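You operate a simulated robot arm through the tools that you are given. There is no shell and no other tool. Be economical: measure what you need, move in short steps, check, and stop when the job is done.

You run a simulated robot arm. Do the job below in one go: nothing can be reset, and whatever is moved stays where it is left.

## Task
Take the hot-air tool and put it on the spacer on the assembly bench top.

The check looks at the end state, three seconds after you hand in, the way a careful person would. Anything else that was tipped, shoved, dropped, spilled or broken makes it a failure.

## Robot
A 7-joint arm with a two-finger parallel gripper, fixed in place. Base frame: the origin is at the foot of the arm, x ahead of it, y to its left, z up; the work surface is at about z = 0. Lengths are in mm, angles in degrees, forces in N, time in s.
With the tool pointing down near the work surface it reaches from about 220 to 580 mm from the base axis. Its first joint turns from -66.0 to 66.0 degrees. Payload 2.5 kg.
Tool frame: the origin (TCP) lies between the finger pads and is the grasp point; the fingertips stand 23 mm ahead of it; z points along the fingers, y is the line along which they close. The gripper opens to 94 mm. The fingers are 38 mm wide and 10 mm thick; the gripper's body (54 by 96 mm) begins 39 mm behind the TCP.
Orientation is that of the tool frame in the base frame, as [roll, pitch, yaw] about the fixed x, y, z axes, in that order (R = Rz(yaw) Ry(pitch) Rx(roll)). With the fingers straight down and closing along the base's y, the tool's x points along the base's -x, its y along +y and its z along -z.

## Interface
- The arm moves only by the tool nudge_tool. Its argument "motion" is a list that holds one entry, the list of rows, each a list of 7 numbers: the turn, a rotation vector about the base's x, y, z in units of 4 degrees (1.0 is 4 degrees), then the shift along the base's x, y, z in units of 40 mm (1.0 is 40 mm), then the closure, from 0 (fully open) to 1 (shut). In form: [[[ax, ay, az, tx, ty, tz, gripper], ...]]. A call has 1 to 8 rows; each row shifts and turns the commanded pose from where the row before left it. A call with a number of a shift or a turn outside -1 to 1 is refused whole. A row lasts 0.2 s, in which the tool goes at most 50 mm and 8.6 degrees; a call with a longer step from one row to the next is refused whole, and so is a gripper value outside its range. Where a pose cannot be reached the arm comes as near as it can. A force on the tool above 40 N (or 10 N above the force at the start of the call, whichever is more), or a blocked arm, ends the call early, and 0.2 s more pass. Each finger travels about 108 mm/s and halts on what it meets, pressing with about 38 N; the grip force reading is that of the motor and also rises with nothing between the fingers. The clock runs only during rows and for 0.2 s after the last one: add rows that do not move to give the fingers time. It gives the time, the measured TCP pose, the force on the tool (base axes), the opening and the grip force at its end, in the units of the frame above (readings bear some noise).
- Cameras (640 x 400 px; columns grow to the right, rows downward): "scene" is fixed at [109.8, -409.6, 530]; the picture's right is [0.81, -0.59, 0.00], its down [-0.40, -0.55, -0.73] and it looks along [0.43, 0.59, -0.68] (base axes); focal length 333 px, centre (320, 200). "wrist" rides on the gripper at [-39, 0, -44] in the tool frame; the picture's right is [0.00, -1.00, 0.00], its down [0.97, 0.00, -0.24] and it looks along [0.24, 0.00, 0.97] (tool axes); focal length 218 px, centre (320, 200). There is no depth. A picture from a camera that has moved, and an enlarged one, comes with that camera's place and axes in the base frame and with its lens. The place of the scene camera against the robot may be out by one fixed shift of up to 12 mm in any direction.
- grab_frame(camera): a new picture of that camera. No time passes.
- zoom(camera, box): a new picture of the part [left, top, right, bottom] of that camera's present view, enlarged. No time passes.
- hand_in(): hands the job in; it is judged then, once.

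Go step by step. Nothing tells you positions but the pictures and the camera data: compare them with the known pose of the tool, close in by small moves and look again before you grip or let go. The budget is 90 turns and 36 pictures, counting those below and the enlarged ones. Unless the task says otherwise, let go and move clear before handing in, and close with one line.

The tools are called after "Request:" by a JSON object that holds its "method" and its "body". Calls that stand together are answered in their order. nudge_tool: Moves the arm, as the interface text tells. Its arguments: {"type":"object","properties":{"motion":{"type":"array","items":{"type":"array","items":{"type":"array","items":{"type":"number"}}}}},"required":["motion"]} The other tools are called the same way: grab_frame (camera) takes a picture; zoom (camera, box) takes an enlarged picture of a part of a camera's view; hand_in () hands the job in.

At the start:

```text
clock: 0.0
position: [307.3, -126.3, 306.8]
tcp_rot: [-180.0, 0.0, 180.0]
contact_force: [0.1, 0.0, 0.9]
width: 94.3
grasp_force: 0.0
```

scene: 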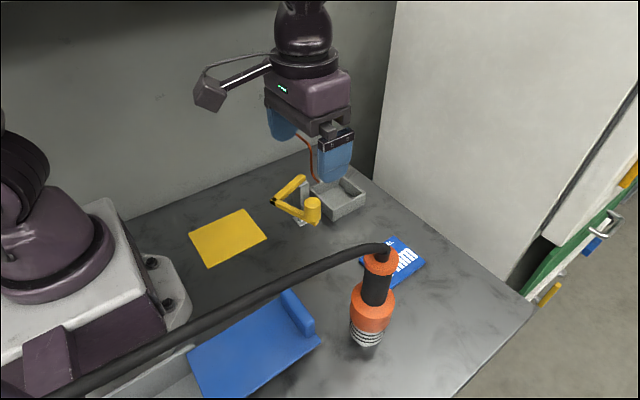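
wrist: 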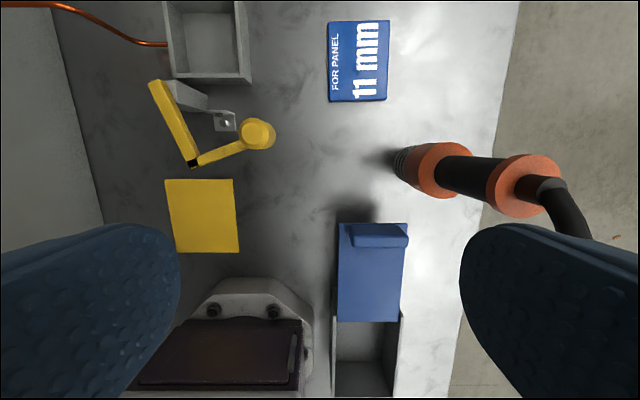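

I see a hot-air tool (orange and black, corded) standing nozzle-down at roughly (315, -275). There is a blue "FOR PANEL 11 mm" block, a blue sliding lid and a yellow plate. I'll enlarge the views to work out which one is the spacer.

Request:
{"method": "zoom", "body": {"camera": "scene", "box": [300, 210, 480, 370]}}

Request:
{"method": "zoom", "body": {"camera": "wrist", "box": [290, 0, 610, 250]}}

Request:
{"method": "zoom", "body": {"camera": "wrist", "box": [130, 0, 420, 400]}}

Request:
{"method": "zoom", "body": {"camera": "scene", "box": [0, 150, 380, 400]}}

```text
2.50 times, centred on (390, 290) of scene
camera zoom: at [109.8, -409.6, 530.0], right [0.81, -0.59, 0.0], down [-0.4, -0.55, -0.73], along [0.43, 0.59, -0.68], focal length 832 px, centre (145, -25)
```

zoom: 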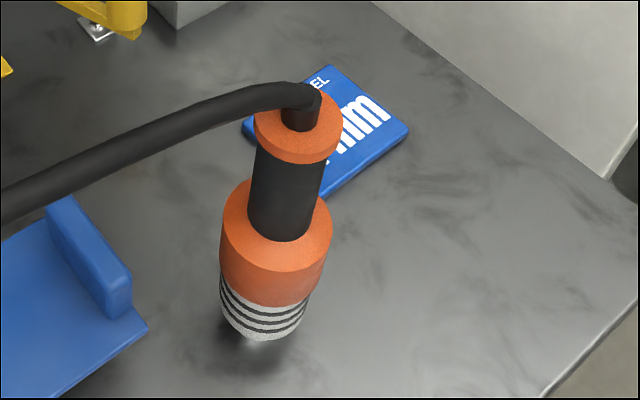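

```text
1.60 times, centred on (450, 125) of wrist
camera zoom: at [345.4, -125.9, 351.6], right [0.0, -1.0, 0.0], down [-0.97, 0.0, 0.24], along [-0.24, 0.0, -0.97], focal length 349 px, centre (112, 320)
```

zoom: 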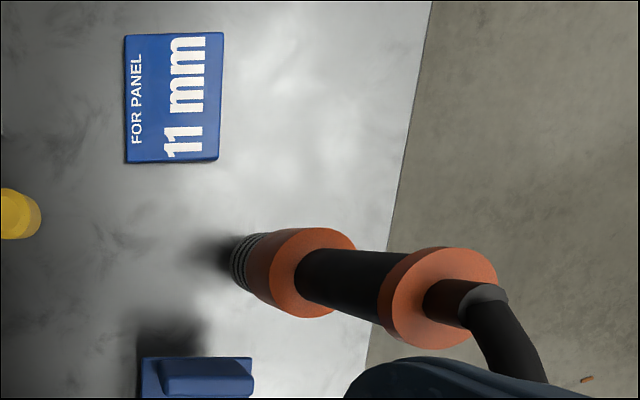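

```text
1.00 times, centred on (275, 200) of wrist
camera zoom: at [345.4, -125.9, 351.6], right [0.0, -1.0, 0.0], down [-0.97, 0.0, 0.24], along [-0.24, 0.0, -0.97], focal length 218 px, centre (365, 200)
```

zoom: 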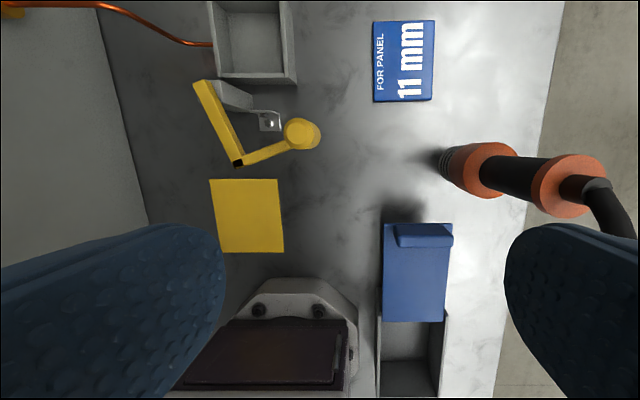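

```text
1.60 times, centred on (190, 275) of scene
camera zoom: at [109.8, -409.6, 530.0], right [0.81, -0.59, 0.0], down [-0.4, -0.55, -0.73], along [0.43, 0.59, -0.68], focal length 532 px, centre (528, 80)
```

zoom: 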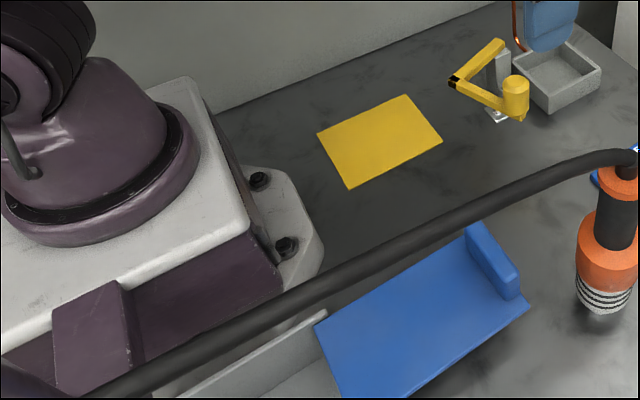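

I take the tool to be standing on its nozzle near (320, -260). It is about 210 mm tall, with a black grip section at z≈130–195 and the cord leaving the top towards -x. The spacer is the blue "FOR PANEL 11 mm" block near (461, -183). I'll turn the hand horizontal, pointing -y and closing along x, so it stays clear of the cord.

Request:
{"method": "nudge_tool", "body": {"motion": [[[-0.9623, -0.9623, -0.9623, 0, 0.1, 0, 0], [-0.9623, -0.9623, -0.9623, 0, 0.1, 0, 0], [-0.9623, -0.9623, -0.9623, 0, 0.1, 0, 0], [-0.9623, -0.9623, -0.9623, 0, 0.1, 0, 0], [-0.9623, -0.9623, -0.9623, 0, 0.1, 0, 0], [-0.9623, -0.9623, -0.9623, 0, 0, 0, 0], [-0.9623, -0.9623, -0.9623, 0, 0, 0, 0], [-0.9623, -0.9623, -0.9623, 0, 0, 0, 0]]]}}

```text
clock: 1.8
position: [307.5, -105.8, 306.8]
tcp_rot: [-155.7, 36.7, 155.8]
contact_force: [-0.1, -1.1, -0.1]
width: 93.9
grasp_force: 0.1
```

The turn is tracking well, so I'll carry on with it.

Request:
{"method": "nudge_tool", "body": {"motion": [[[-0.9623, -0.9623, -0.9623, 0, 0, 0, 0], [-0.9623, -0.9623, -0.9623, 0, 0, 0, 0], [-0.9623, -0.9623, -0.9623, 0, 0, 0, 0], [-0.9623, -0.9623, -0.9623, 0, 0, 0, 0], [-0.9623, -0.9623, -0.9623, 0, 0, 0, 0], [-0.9623, -0.9623, -0.9623, 0, 0, 0, 0], [-0.9623, -0.9623, -0.9623, 0, 0, 0, 0], [-0.9623, -0.9623, -0.9623, 0, 0, 0, 0]]]}}

Request:
{"method": "grab_frame", "body": {"camera": "scene"}}

Request:
{"method": "grab_frame", "body": {"camera": "wrist"}}

```text
clock: 3.6
position: [303.4, -113.4, 308.5]
tcp_rot: [-138.5, 79.5, 138.1]
contact_force: [0.4, 0.1, -0.4]
width: 94.0
grasp_force: 0.1
```

```text
29 pictures are left
```

scene: 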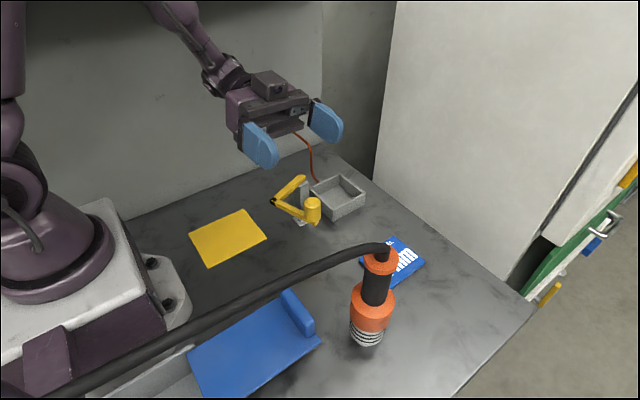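

```text
28 pictures are left
camera wrist: at [303.4, -74.3, 353.5], right [-0.99, -0.12, 0.12], down [-0.16, 0.35, -0.92], along [0.07, -0.93, -0.37], focal length 218 px, centre (320, 200)
```

wrist: 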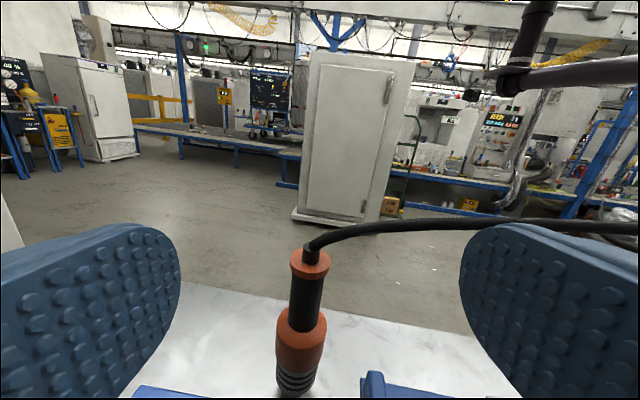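

The hand and camera box are clear, and triangulation puts the tool axis at about (320, -262) with the black grip at z≈122–195. I'll finish the turn and start going down.

Request:
{"method": "nudge_tool", "body": {"motion": [[[-0.9623, -0.9623, -0.9623, 0.2, -0.2, 0, 0], [-0.9623, -0.9623, -0.9623, 0.1, -0.2, 0, 0], [0, 0, 0, 0, 0, -0.5, 0], [0, 0, 0, 0, 0, -0.5, 0], [0, 0, 0, 0, 0, -0.5, 0], [0, 0, 0, 0, 0, -0.5, 0], [0, 0, 0, 0, 0, 0, 0]]]}}

```text
clock: 5.2
position: [314.7, -140.6, 244.4]
tcp_rot: [101.7, 86.5, 8.0]
contact_force: [0.0, -0.2, 1.8]
width: 93.9
grasp_force: 0.0
```

The arm falls about 18 mm short because the hand is tucked in close to the base. I'll move outward in -y while still above the lower part of the tool and see whether it can reach there.

Request:
{"method": "nudge_tool", "body": {"motion": [[[0, 0, 0, 0, -0.4, -0.4, 0], [0, 0, 0, 0, -0.4, -0.4, 0], [0, 0, 0, 0, -0.4, -0.4, 0], [0, 0, 0, 0, 0, -0.4, 0], [0, 0, 0, 0, 0, 0, 0], [0, 0, 0, 0, 0, 0, 0]]]}}

Request:
{"method": "grab_frame", "body": {"camera": "scene"}}

Request:
{"method": "grab_frame", "body": {"camera": "wrist"}}

```text
clock: 5.8
position: [330.0, -158.6, 245.7]
tcp_rot: [104.2, 80.0, 12.5]
contact_force: [0.6, -0.4, 0.6]
width: 93.9
grasp_force: 0.1
stopped in row 3: the arm was blocked; the commanded pose is now the measured one
```

```text
27 pictures are left
```

scene: 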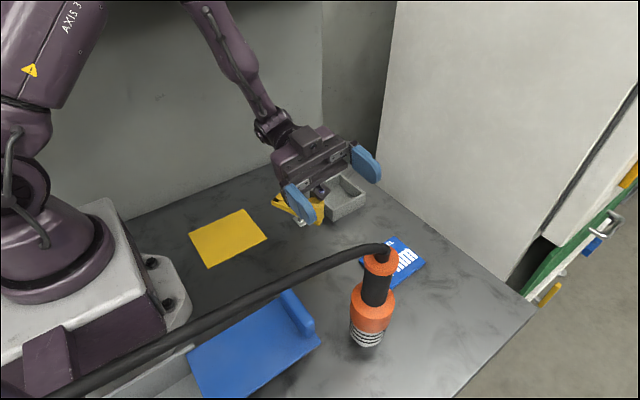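

```text
26 pictures are left
camera wrist: at [324.8, -115.3, 286.9], right [-0.99, 0.03, -0.17], down [0.17, 0.28, -0.95], along [0.02, -0.96, -0.28], focal length 218 px, centre (320, 200)
```

wrist: 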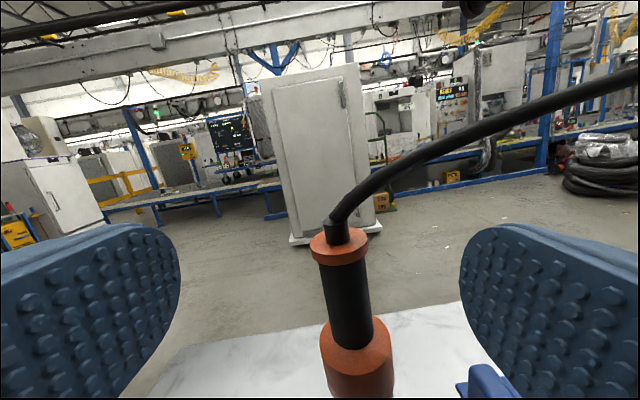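

The arm hit a limit in this twisted pose, and nothing was touched. I'll turn the hand more radially (azimuth about -60°, pitched 10° down) to ease the wrist.

Request:
{"method": "nudge_tool", "body": {"motion": [[[0.157, 0.359, 1.0, 0, 0.1, 0, 0], [0.157, 0.359, 1.0, 0, 0.1, 0, 0], [0.157, 0.359, 1.0, 0, 0, 0, 0], [0.157, 0.359, 1.0, 0, 0, 0, 0], [0.157, 0.359, 1.0, 0, 0, 0, 0], [0.157, 0.359, 1.0, 0, 0, 0, 0], [0.157, 0.359, 1.0, 0, 0, 0, 0], [0.157, 0.359, 1.0, 0, 0, 0, 0]]]}}

```text
clock: 7.6
position: [331.1, -149.2, 244.5]
tcp_rot: [-177.9, 79.8, 122.1]
contact_force: [0.1, 0.7, 0.7]
width: 94.2
grasp_force: 0.1
```

The hand now holds the new orientation well. Next I'll lower it to grip height, still about 90 mm short of the tool.

Request:
{"method": "nudge_tool", "body": {"motion": [[[0, 0, 0, 0, 0, -0.4, 0], [0, 0, 0, 0, 0, -0.4, 0], [0, 0, 0, 0, 0, -0.4, 0], [0, 0, 0, 0, 0, -0.4, 0], [0, 0, 0, 0, 0, -0.4, 0], [0, 0, 0, 0, 0, -0.3, 0], [0, 0, 0, 0, 0, 0, 0]]]}}

Request:
{"method": "grab_frame", "body": {"camera": "scene"}}

Request:
{"method": "grab_frame", "body": {"camera": "wrist"}}

```text
clock: 9.2
position: [329.1, -150.2, 152.7]
tcp_rot: [-178.1, 79.9, 121.6]
contact_force: [0.4, 0.0, -0.5]
width: 94.0
grasp_force: 0.1
```

```text
25 pictures are left
```

scene: 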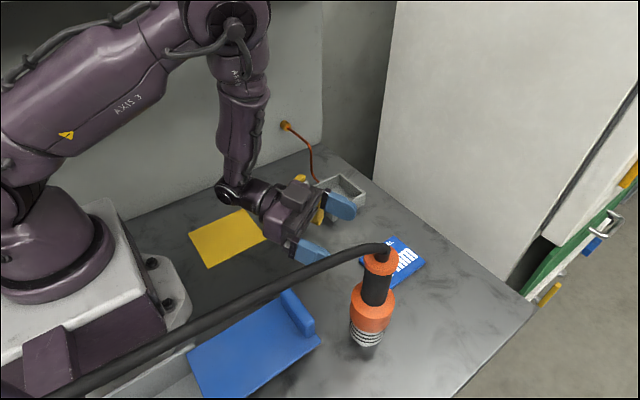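

```text
24 pictures are left
camera wrist: at [311.0, -117.3, 198.7], right [-0.87, -0.5, 0.01], down [-0.21, 0.35, -0.91], along [0.45, -0.79, -0.41], focal length 218 px, centre (320, 200)
```

wrist: 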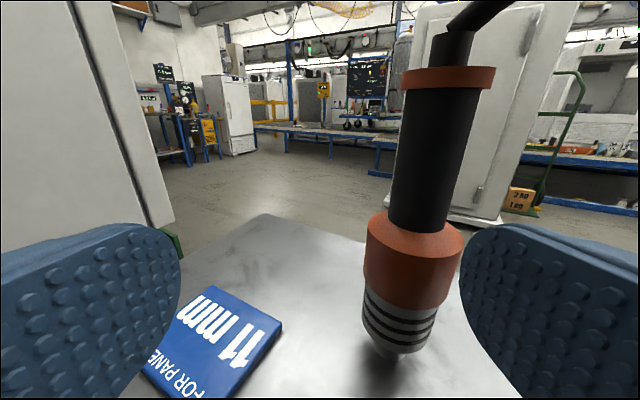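

The pose works. The tool axis is at about (317, -262), with the black grip from z 121 to 205. Next I'll shift sideways by 68 mm so the fingers line up with it, then look again.

Request:
{"method": "nudge_tool", "body": {"motion": [[[0, 0, 0, -0.292, -0.18, 0, 0], [0, 0, 0, -0.292, -0.18, 0, 0], [0, 0, 0, -0.292, -0.18, 0, 0], [0, 0, 0, -0.292, -0.18, 0, 0], [0, 0, 0, -0.292, -0.18, 0, 0], [0, 0, 0, 0, 0, 0, 0]]]}}

Request:
{"method": "grab_frame", "body": {"camera": "wrist"}}

```text
clock: 10.6
position: [272.2, -185.6, 153.0]
tcp_rot: [-178.1, 79.8, 121.8]
contact_force: [-0.7, -0.5, 0.6]
width: 93.8
grasp_force: 0.1
```

```text
23 pictures are left
camera wrist: at [254.2, -153.1, 199.5], right [-0.87, -0.5, 0.01], down [-0.21, 0.35, -0.91], along [0.45, -0.79, -0.41], focal length 218 px, centre (320, 200)
```

wrist: 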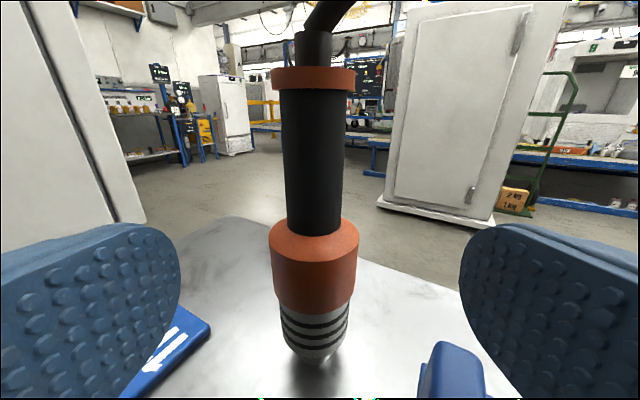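

It is centred to within about 2 mm with roughly 88 mm left to go. I'll advance 50 mm and check.

Request:
{"method": "nudge_tool", "body": {"motion": [[[0, 0, 0, 0.22, -0.354, 0, 0], [0, 0, 0, 0.22, -0.354, 0, 0], [0, 0, 0, 0.22, -0.354, 0, 0], [0, 0, 0, 0, 0, 0, 0]]]}}

Request:
{"method": "grab_frame", "body": {"camera": "wrist"}}

Request:
{"method": "grab_frame", "body": {"camera": "scene"}}

```text
clock: 11.6
position: [298.5, -227.7, 152.3]
tcp_rot: [-178.0, 79.9, 121.7]
contact_force: [0.1, -0.3, 0.2]
width: 94.0
grasp_force: 0.1
```

```text
22 pictures are left
camera wrist: at [280.7, -195.7, 199.4], right [-0.87, -0.5, 0.01], down [-0.21, 0.35, -0.91], along [0.45, -0.79, -0.41], focal length 218 px, centre (320, 200)
```

wrist: 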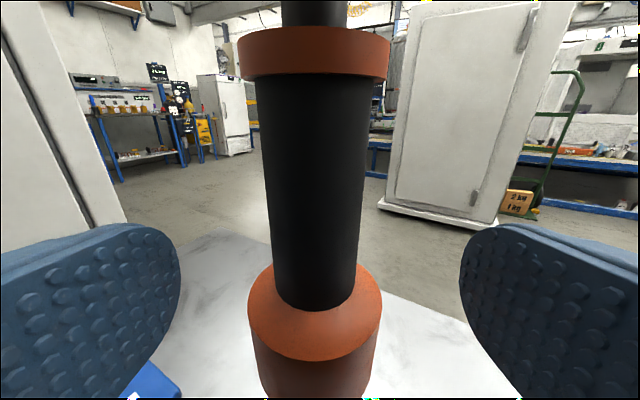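

```text
21 pictures are left
```

scene: 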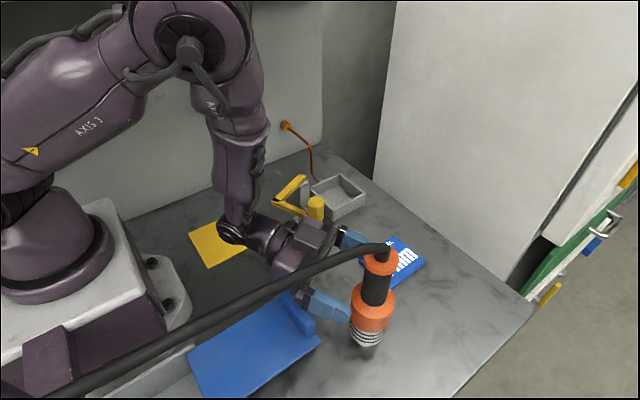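

I'm still centred with about 28–38 mm left. I'll advance another 20 mm and look again.

Request:
{"method": "nudge_tool", "body": {"motion": [[[0, 0, 0, 0.132, -0.212, 0, 0], [0, 0, 0, 0.132, -0.212, 0, 0], [0, 0, 0, 0, 0, 0, 0]]]}}

Request:
{"method": "grab_frame", "body": {"camera": "wrist"}}

Request:
{"method": "zoom", "body": {"camera": "scene", "box": [220, 190, 440, 360]}}

```text
clock: 12.4
position: [311.0, -245.5, 152.2]
tcp_rot: [-177.9, 80.0, 121.9]
contact_force: [-0.6, 0.0, 0.3]
width: 94.2
grasp_force: 0.0
```

```text
20 pictures are left
camera wrist: at [291.9, -212.4, 199.0], right [-0.87, -0.5, 0.01], down [-0.21, 0.35, -0.91], along [0.45, -0.79, -0.41], focal length 218 px, centre (320, 200)
```

wrist: 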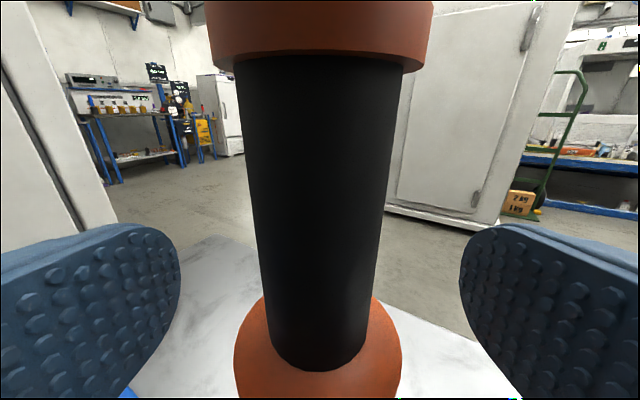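

```text
2.35 times, centred on (330, 275) of scene
camera zoom: at [109.8, -409.6, 530.0], right [0.81, -0.59, 0.0], down [-0.4, -0.55, -0.73], along [0.43, 0.59, -0.68], focal length 783 px, centre (296, 24)
```

zoom: 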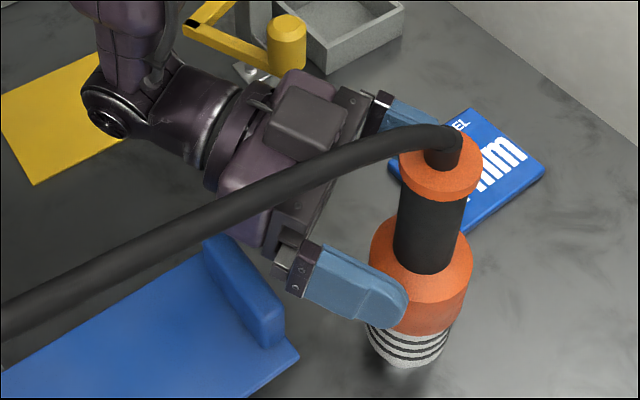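

About 14 mm remain to the axis and it's well centred. I'll advance 9 mm and close gently around the black grip.

Request:
{"method": "nudge_tool", "body": {"motion": [[[0, 0, 0, 0.12, -0.19, 0, 0], [0, 0, 0, 0, 0, 0, 0], [0, 0, 0, 0, 0, 0, 0.3], [0, 0, 0, 0, 0, 0, 0.5], [0, 0, 0, 0, 0, 0, 0.7], [0, 0, 0, 0, 0, 0, 1], [0, 0, 0, 0, 0, 0, 1], [0, 0, 0, 0, 0, 0, 1]]]}}

Request:
{"method": "grab_frame", "body": {"camera": "wrist"}}

```text
clock: 14.2
position: [314.9, -251.9, 151.7]
tcp_rot: [-178.5, 79.9, 121.5]
contact_force: [4.6, 0.4, 0.9]
width: 33.8
grasp_force: 38.4
```

```text
18 pictures are left
camera wrist: at [296.6, -219.8, 198.7], right [-0.87, -0.5, 0.0], down [-0.21, 0.35, -0.91], along [0.45, -0.79, -0.41], focal length 218 px, centre (320, 200)
```

wrist: 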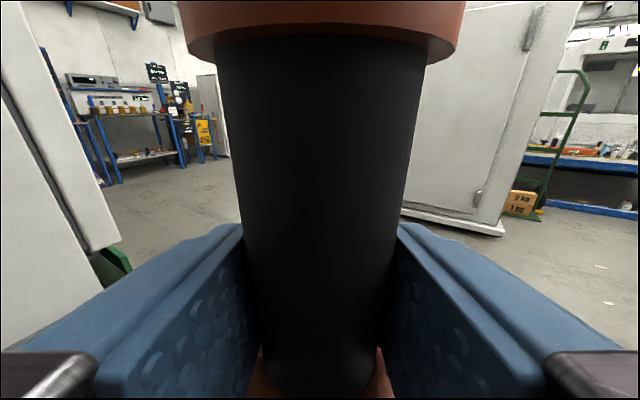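

The grip has closed on the handle at 33.8 mm with 38 N. I'll lift about 50 mm.

Request:
{"method": "nudge_tool", "body": {"motion": [[[0, 0, 0, 0, 0, 0.15, 1], [0, 0, 0, 0, 0, 0.3, 1], [0, 0, 0, 0, 0, 0.4, 1], [0, 0, 0, 0, 0, 0.4, 1], [0, 0, 0, 0, 0, 0, 1]]]}}

Request:
{"method": "grab_frame", "body": {"camera": "scene"}}

Request:
{"method": "grab_frame", "body": {"camera": "wrist"}}

```text
clock: 15.4
position: [314.7, -252.1, 201.8]
tcp_rot: [-177.9, 79.9, 121.9]
contact_force: [-0.5, -0.7, -5.1]
width: 34.0
grasp_force: 37.8
```

```text
17 pictures are left
```

scene: 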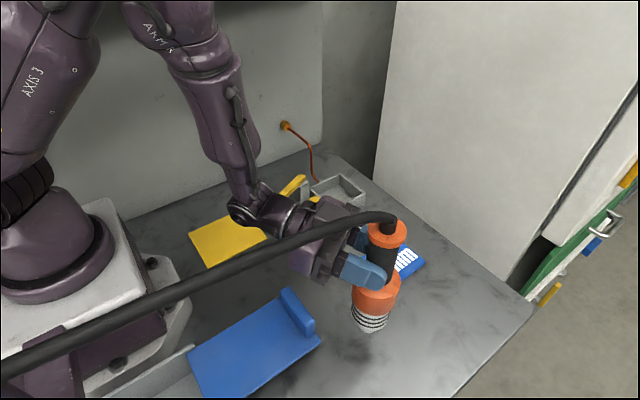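

```text
16 pictures are left
camera wrist: at [296.1, -220.1, 248.6], right [-0.87, -0.5, 0.01], down [-0.21, 0.35, -0.91], along [0.45, -0.79, -0.41], focal length 218 px, centre (320, 200)
```

wrist: 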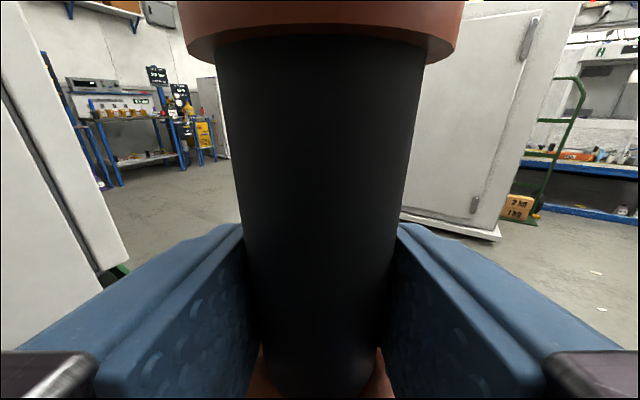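

The tool is lifted cleanly (about 5 N) and hasn't slipped. The spacer centre is at about (457, -178), so I'll carry the tool over it at this height.

Request:
{"method": "nudge_tool", "body": {"motion": [[[0, 0, 0, 0.25, 0.14, 0, 1], [0, 0, 0, 0.5, 0.285, 0, 1], [0, 0, 0, 0.5, 0.285, 0, 1], [0, 0, 0, 0.5, 0.285, 0, 1], [0, 0, 0, 0.5, 0.285, 0, 1], [0, 0, 0, 0.5, 0.285, 0, 1], [0, 0, 0, 0.5, 0.285, 0, 1], [0, 0, 0, 0.235, 0.125, 0, 1]]]}}

Request:
{"method": "grab_frame", "body": {"camera": "scene"}}

Request:
{"method": "grab_frame", "body": {"camera": "wrist"}}

```text
clock: 17.2
position: [454.1, -174.1, 203.6]
tcp_rot: [-177.9, 79.9, 121.9]
contact_force: [-0.3, 0.8, -4.7]
width: 33.7
grasp_force: 37.8
```

```text
15 pictures are left
```

scene: 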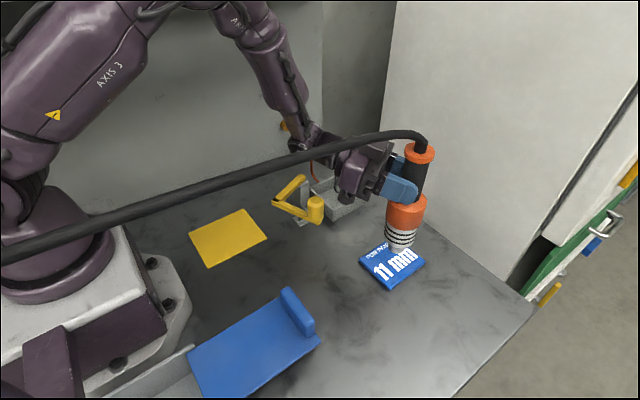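

```text
14 pictures are left
camera wrist: at [436.0, -141.3, 250.1], right [-0.87, -0.5, 0.01], down [-0.21, 0.35, -0.91], along [0.45, -0.79, -0.41], focal length 218 px, centre (320, 200)
```

wrist: 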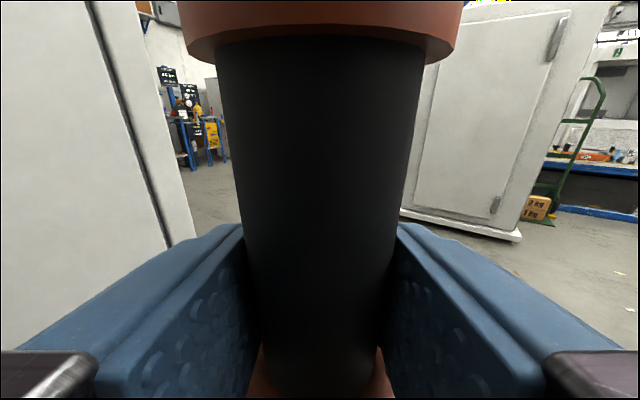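

The tool is over the spacer. I'll zoom in to check the centring before lowering.

Request:
{"method": "zoom", "body": {"camera": "scene", "box": [340, 200, 450, 300]}}

```text
4.00 times, centred on (395, 250) of scene
camera zoom: at [109.8, -409.6, 530.0], right [0.81, -0.59, 0.0], down [-0.4, -0.55, -0.73], along [0.43, 0.59, -0.68], focal length 1331 px, centre (20, 0)
```

zoom: 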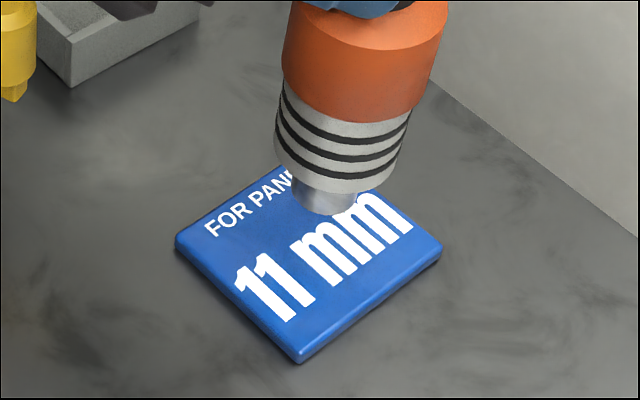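

The centring is within about 3 mm. I'll lower most of the way now, then creep down to contact.

Request:
{"method": "nudge_tool", "body": {"motion": [[[0, 0, 0, 0, 0, -0.25, 1], [0, 0, 0, 0, 0, -0.25, 1], [0, 0, 0, 0, 0, -0.2, 1], [0, 0, 0, 0, 0, -0.15, 1], [0, 0, 0, 0, 0, 0, 1]]]}}

Request:
{"method": "zoom", "body": {"camera": "scene", "box": [340, 200, 450, 300]}}

```text
clock: 18.4
position: [455.4, -172.6, 170.4]
tcp_rot: [-178.0, 79.9, 121.8]
contact_force: [-0.5, 0.3, -5.6]
width: 33.6
grasp_force: 38.1
```

```text
4.00 times, centred on (395, 250) of scene
camera zoom: at [109.8, -409.6, 530.0], right [0.81, -0.59, 0.0], down [-0.4, -0.55, -0.73], along [0.43, 0.59, -0.68], focal length 1331 px, centre (20, 0)
```

zoom: 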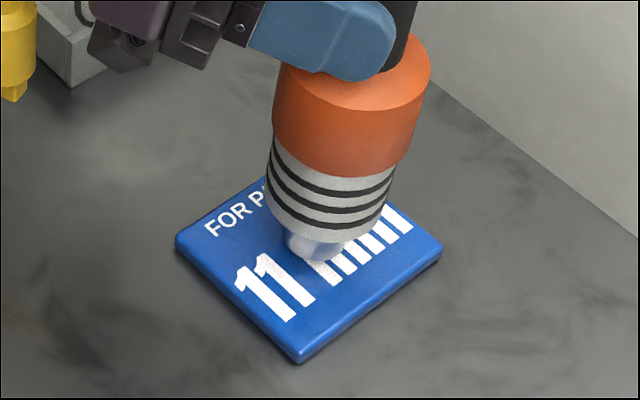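

It's still centred, with roughly 8 mm left to go. I'll creep down in small steps.

Request:
{"method": "nudge_tool", "body": {"motion": [[[0, 0, 0, 0, 0, -0.05, 1], [0, 0, 0, 0, 0, -0.05, 1], [0, 0, 0, 0, 0, -0.04, 1], [0, 0, 0, 0, 0, 0, 1]]]}}

```text
clock: 19.4
position: [454.9, -173.2, 163.5]
tcp_rot: [-177.9, 79.9, 121.8]
contact_force: [0.2, 0.2, -4.7]
width: 33.9
grasp_force: 37.6
```

Request:
{"method": "nudge_tool", "body": {"motion": [[[0, 0, 0, 0, 0, -0.025, 1], [0, 0, 0, 0, 0, 0, 1]]]}}

```text
clock: 20.0
position: [454.4, -174.1, 162.7]
tcp_rot: [-178.0, 79.9, 121.8]
contact_force: [0.2, -0.1, -3.6]
width: 33.7
grasp_force: 38.0
```

The force is just starting to change, so I'll go down one millimetre at a time.

Request:
{"method": "nudge_tool", "body": {"motion": [[[0, 0, 0, 0, 0, -0.025, 1], [0, 0, 0, 0, 0, 0, 1]]]}}

```text
clock: 20.6
position: [454.7, -173.7, 162.8]
tcp_rot: [-178.1, 80.0, 121.8]
contact_force: [-0.6, 0.3, -2.0]
width: 33.8
grasp_force: 37.9
```

Request:
{"method": "nudge_tool", "body": {"motion": [[[0, 0, 0, 0, 0, -0.025, 1], [0, 0, 0, 0, 0, 0, 1]]]}}

Request:
{"method": "zoom", "body": {"camera": "scene", "box": [340, 200, 450, 300]}}

```text
clock: 21.2
position: [454.5, -173.5, 161.5]
tcp_rot: [-178.5, 80.1, 121.3]
contact_force: [-3.2, 2.8, 7.9]
width: 34.0
grasp_force: 38.4
```

```text
4.00 times, centred on (395, 250) of scene
camera zoom: at [109.7, -409.6, 530.0], right [0.81, -0.59, 0.0], down [-0.4, -0.55, -0.73], along [0.43, 0.59, -0.68], focal length 1331 px, centre (20, 0)
```

zoom: 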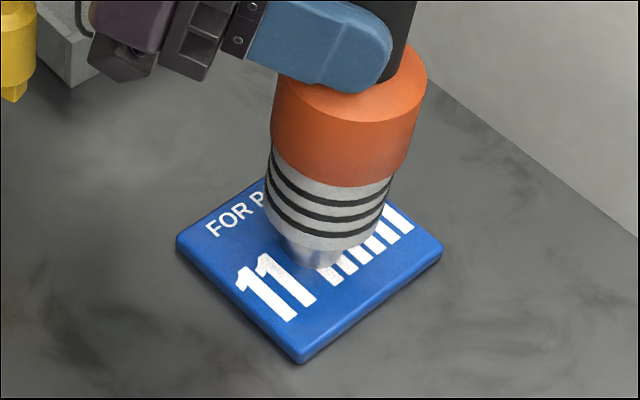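

It's firmly seated. I'll ease up half a millimetre to take off the load, then open the fingers gradually.

Request:
{"method": "nudge_tool", "body": {"motion": [[[0, 0, 0, 0, 0, 0.015, 1], [0, 0, 0, 0, 0, 0, 1], [0, 0, 0, 0, 0, 0, 0.62], [0, 0, 0, 0, 0, 0, 0.6], [0, 0, 0, 0, 0, 0, 0.55], [0, 0, 0, 0, 0, 0, 0.4], [0, 0, 0, 0, 0, 0, 0.1], [0, 0, 0, 0, 0, 0, 0]]]}}

Request:
{"method": "grab_frame", "body": {"camera": "scene"}}

Request:
{"method": "grab_frame", "body": {"camera": "wrist"}}

```text
clock: 23.0
position: [455.1, -173.6, 161.5]
tcp_rot: [-178.0, 79.8, 121.8]
contact_force: [0.0, 0.0, 0.5]
width: 94.2
grasp_force: 0.0
```

```text
10 pictures are left
```

scene: 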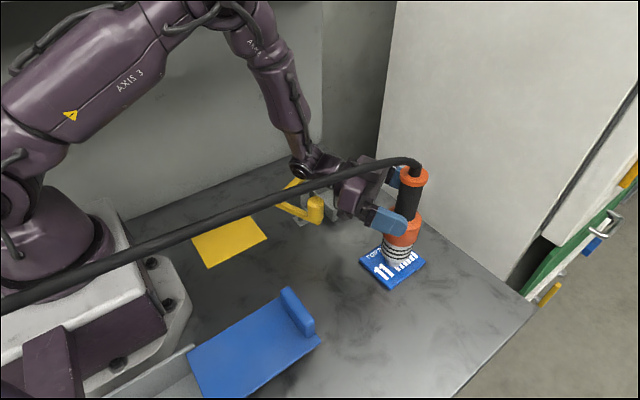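

```text
9 pictures are left
camera wrist: at [436.0, -140.8, 207.9], right [-0.87, -0.5, 0.01], down [-0.21, 0.35, -0.91], along [0.45, -0.79, -0.41], focal length 218 px, centre (320, 200)
```

wrist: 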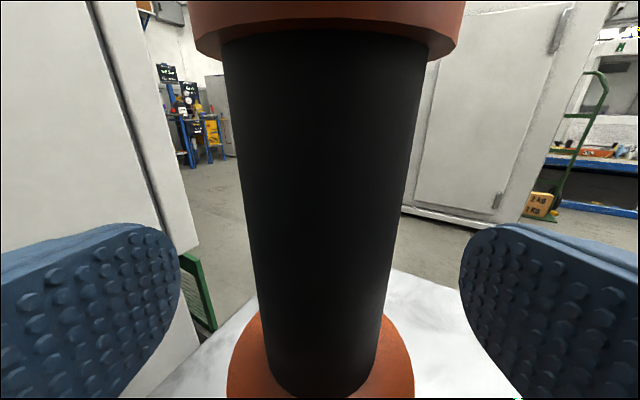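

The tool stands upright on the spacer and the fingers are clear of it. I'll back straight out along the approach line.

Request:
{"method": "nudge_tool", "body": {"motion": [[[0, 0, 0, -0.1, 0.16, 0, 0], [0, 0, 0, -0.2, 0.32, 0, 0], [0, 0, 0, -0.2, 0.32, 0, 0], [0, 0, 0, -0.2, 0.32, 0, 0], [0, 0, 0, -0.2, 0.32, 0, 0], [0, 0, 0, -0.2, 0.32, 0.1, 0], [0, 0, 0, 0, 0, 0.5, 0], [0, 0, 0, 0, 0, 0.5, 0]]]}}

Request:
{"method": "grab_frame", "body": {"camera": "scene"}}

Request:
{"method": "grab_frame", "body": {"camera": "wrist"}}

```text
clock: 24.8
position: [410.7, -100.6, 205.4]
tcp_rot: [-177.7, 79.8, 122.1]
contact_force: [0.3, 0.1, -0.6]
width: 94.2
grasp_force: 0.1
```

```text
8 pictures are left
```

scene: 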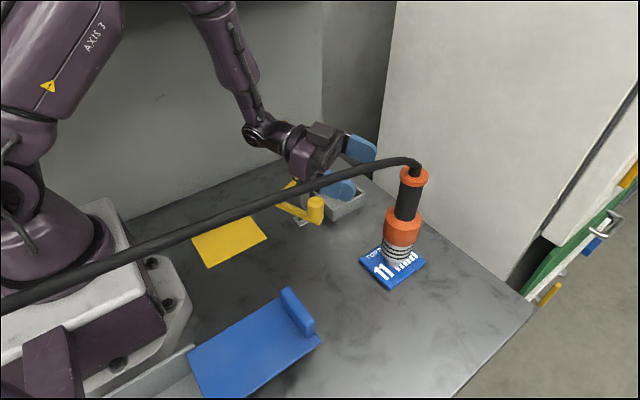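

```text
7 pictures are left
camera wrist: at [391.7, -68.7, 251.1], right [-0.87, -0.5, 0.01], down [-0.21, 0.35, -0.91], along [0.45, -0.79, -0.41], focal length 218 px, centre (320, 200)
```

wrist: 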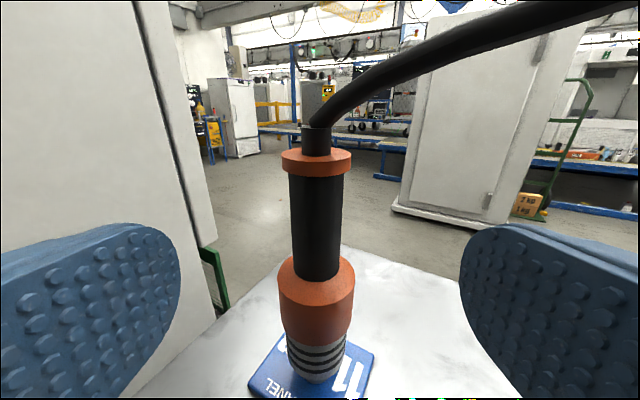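

The tool stands upright near the middle of the spacer, nothing else has moved and the hand is clear, so I'm handing in.

Request:
{"method": "hand_in", "body": {}}

```text
The job is handed in.
```

The hot-air tool is standing upright on the blue "FOR PANEL 11 mm" block, which I took to be the spacer, and the gripper is open and clear of it.
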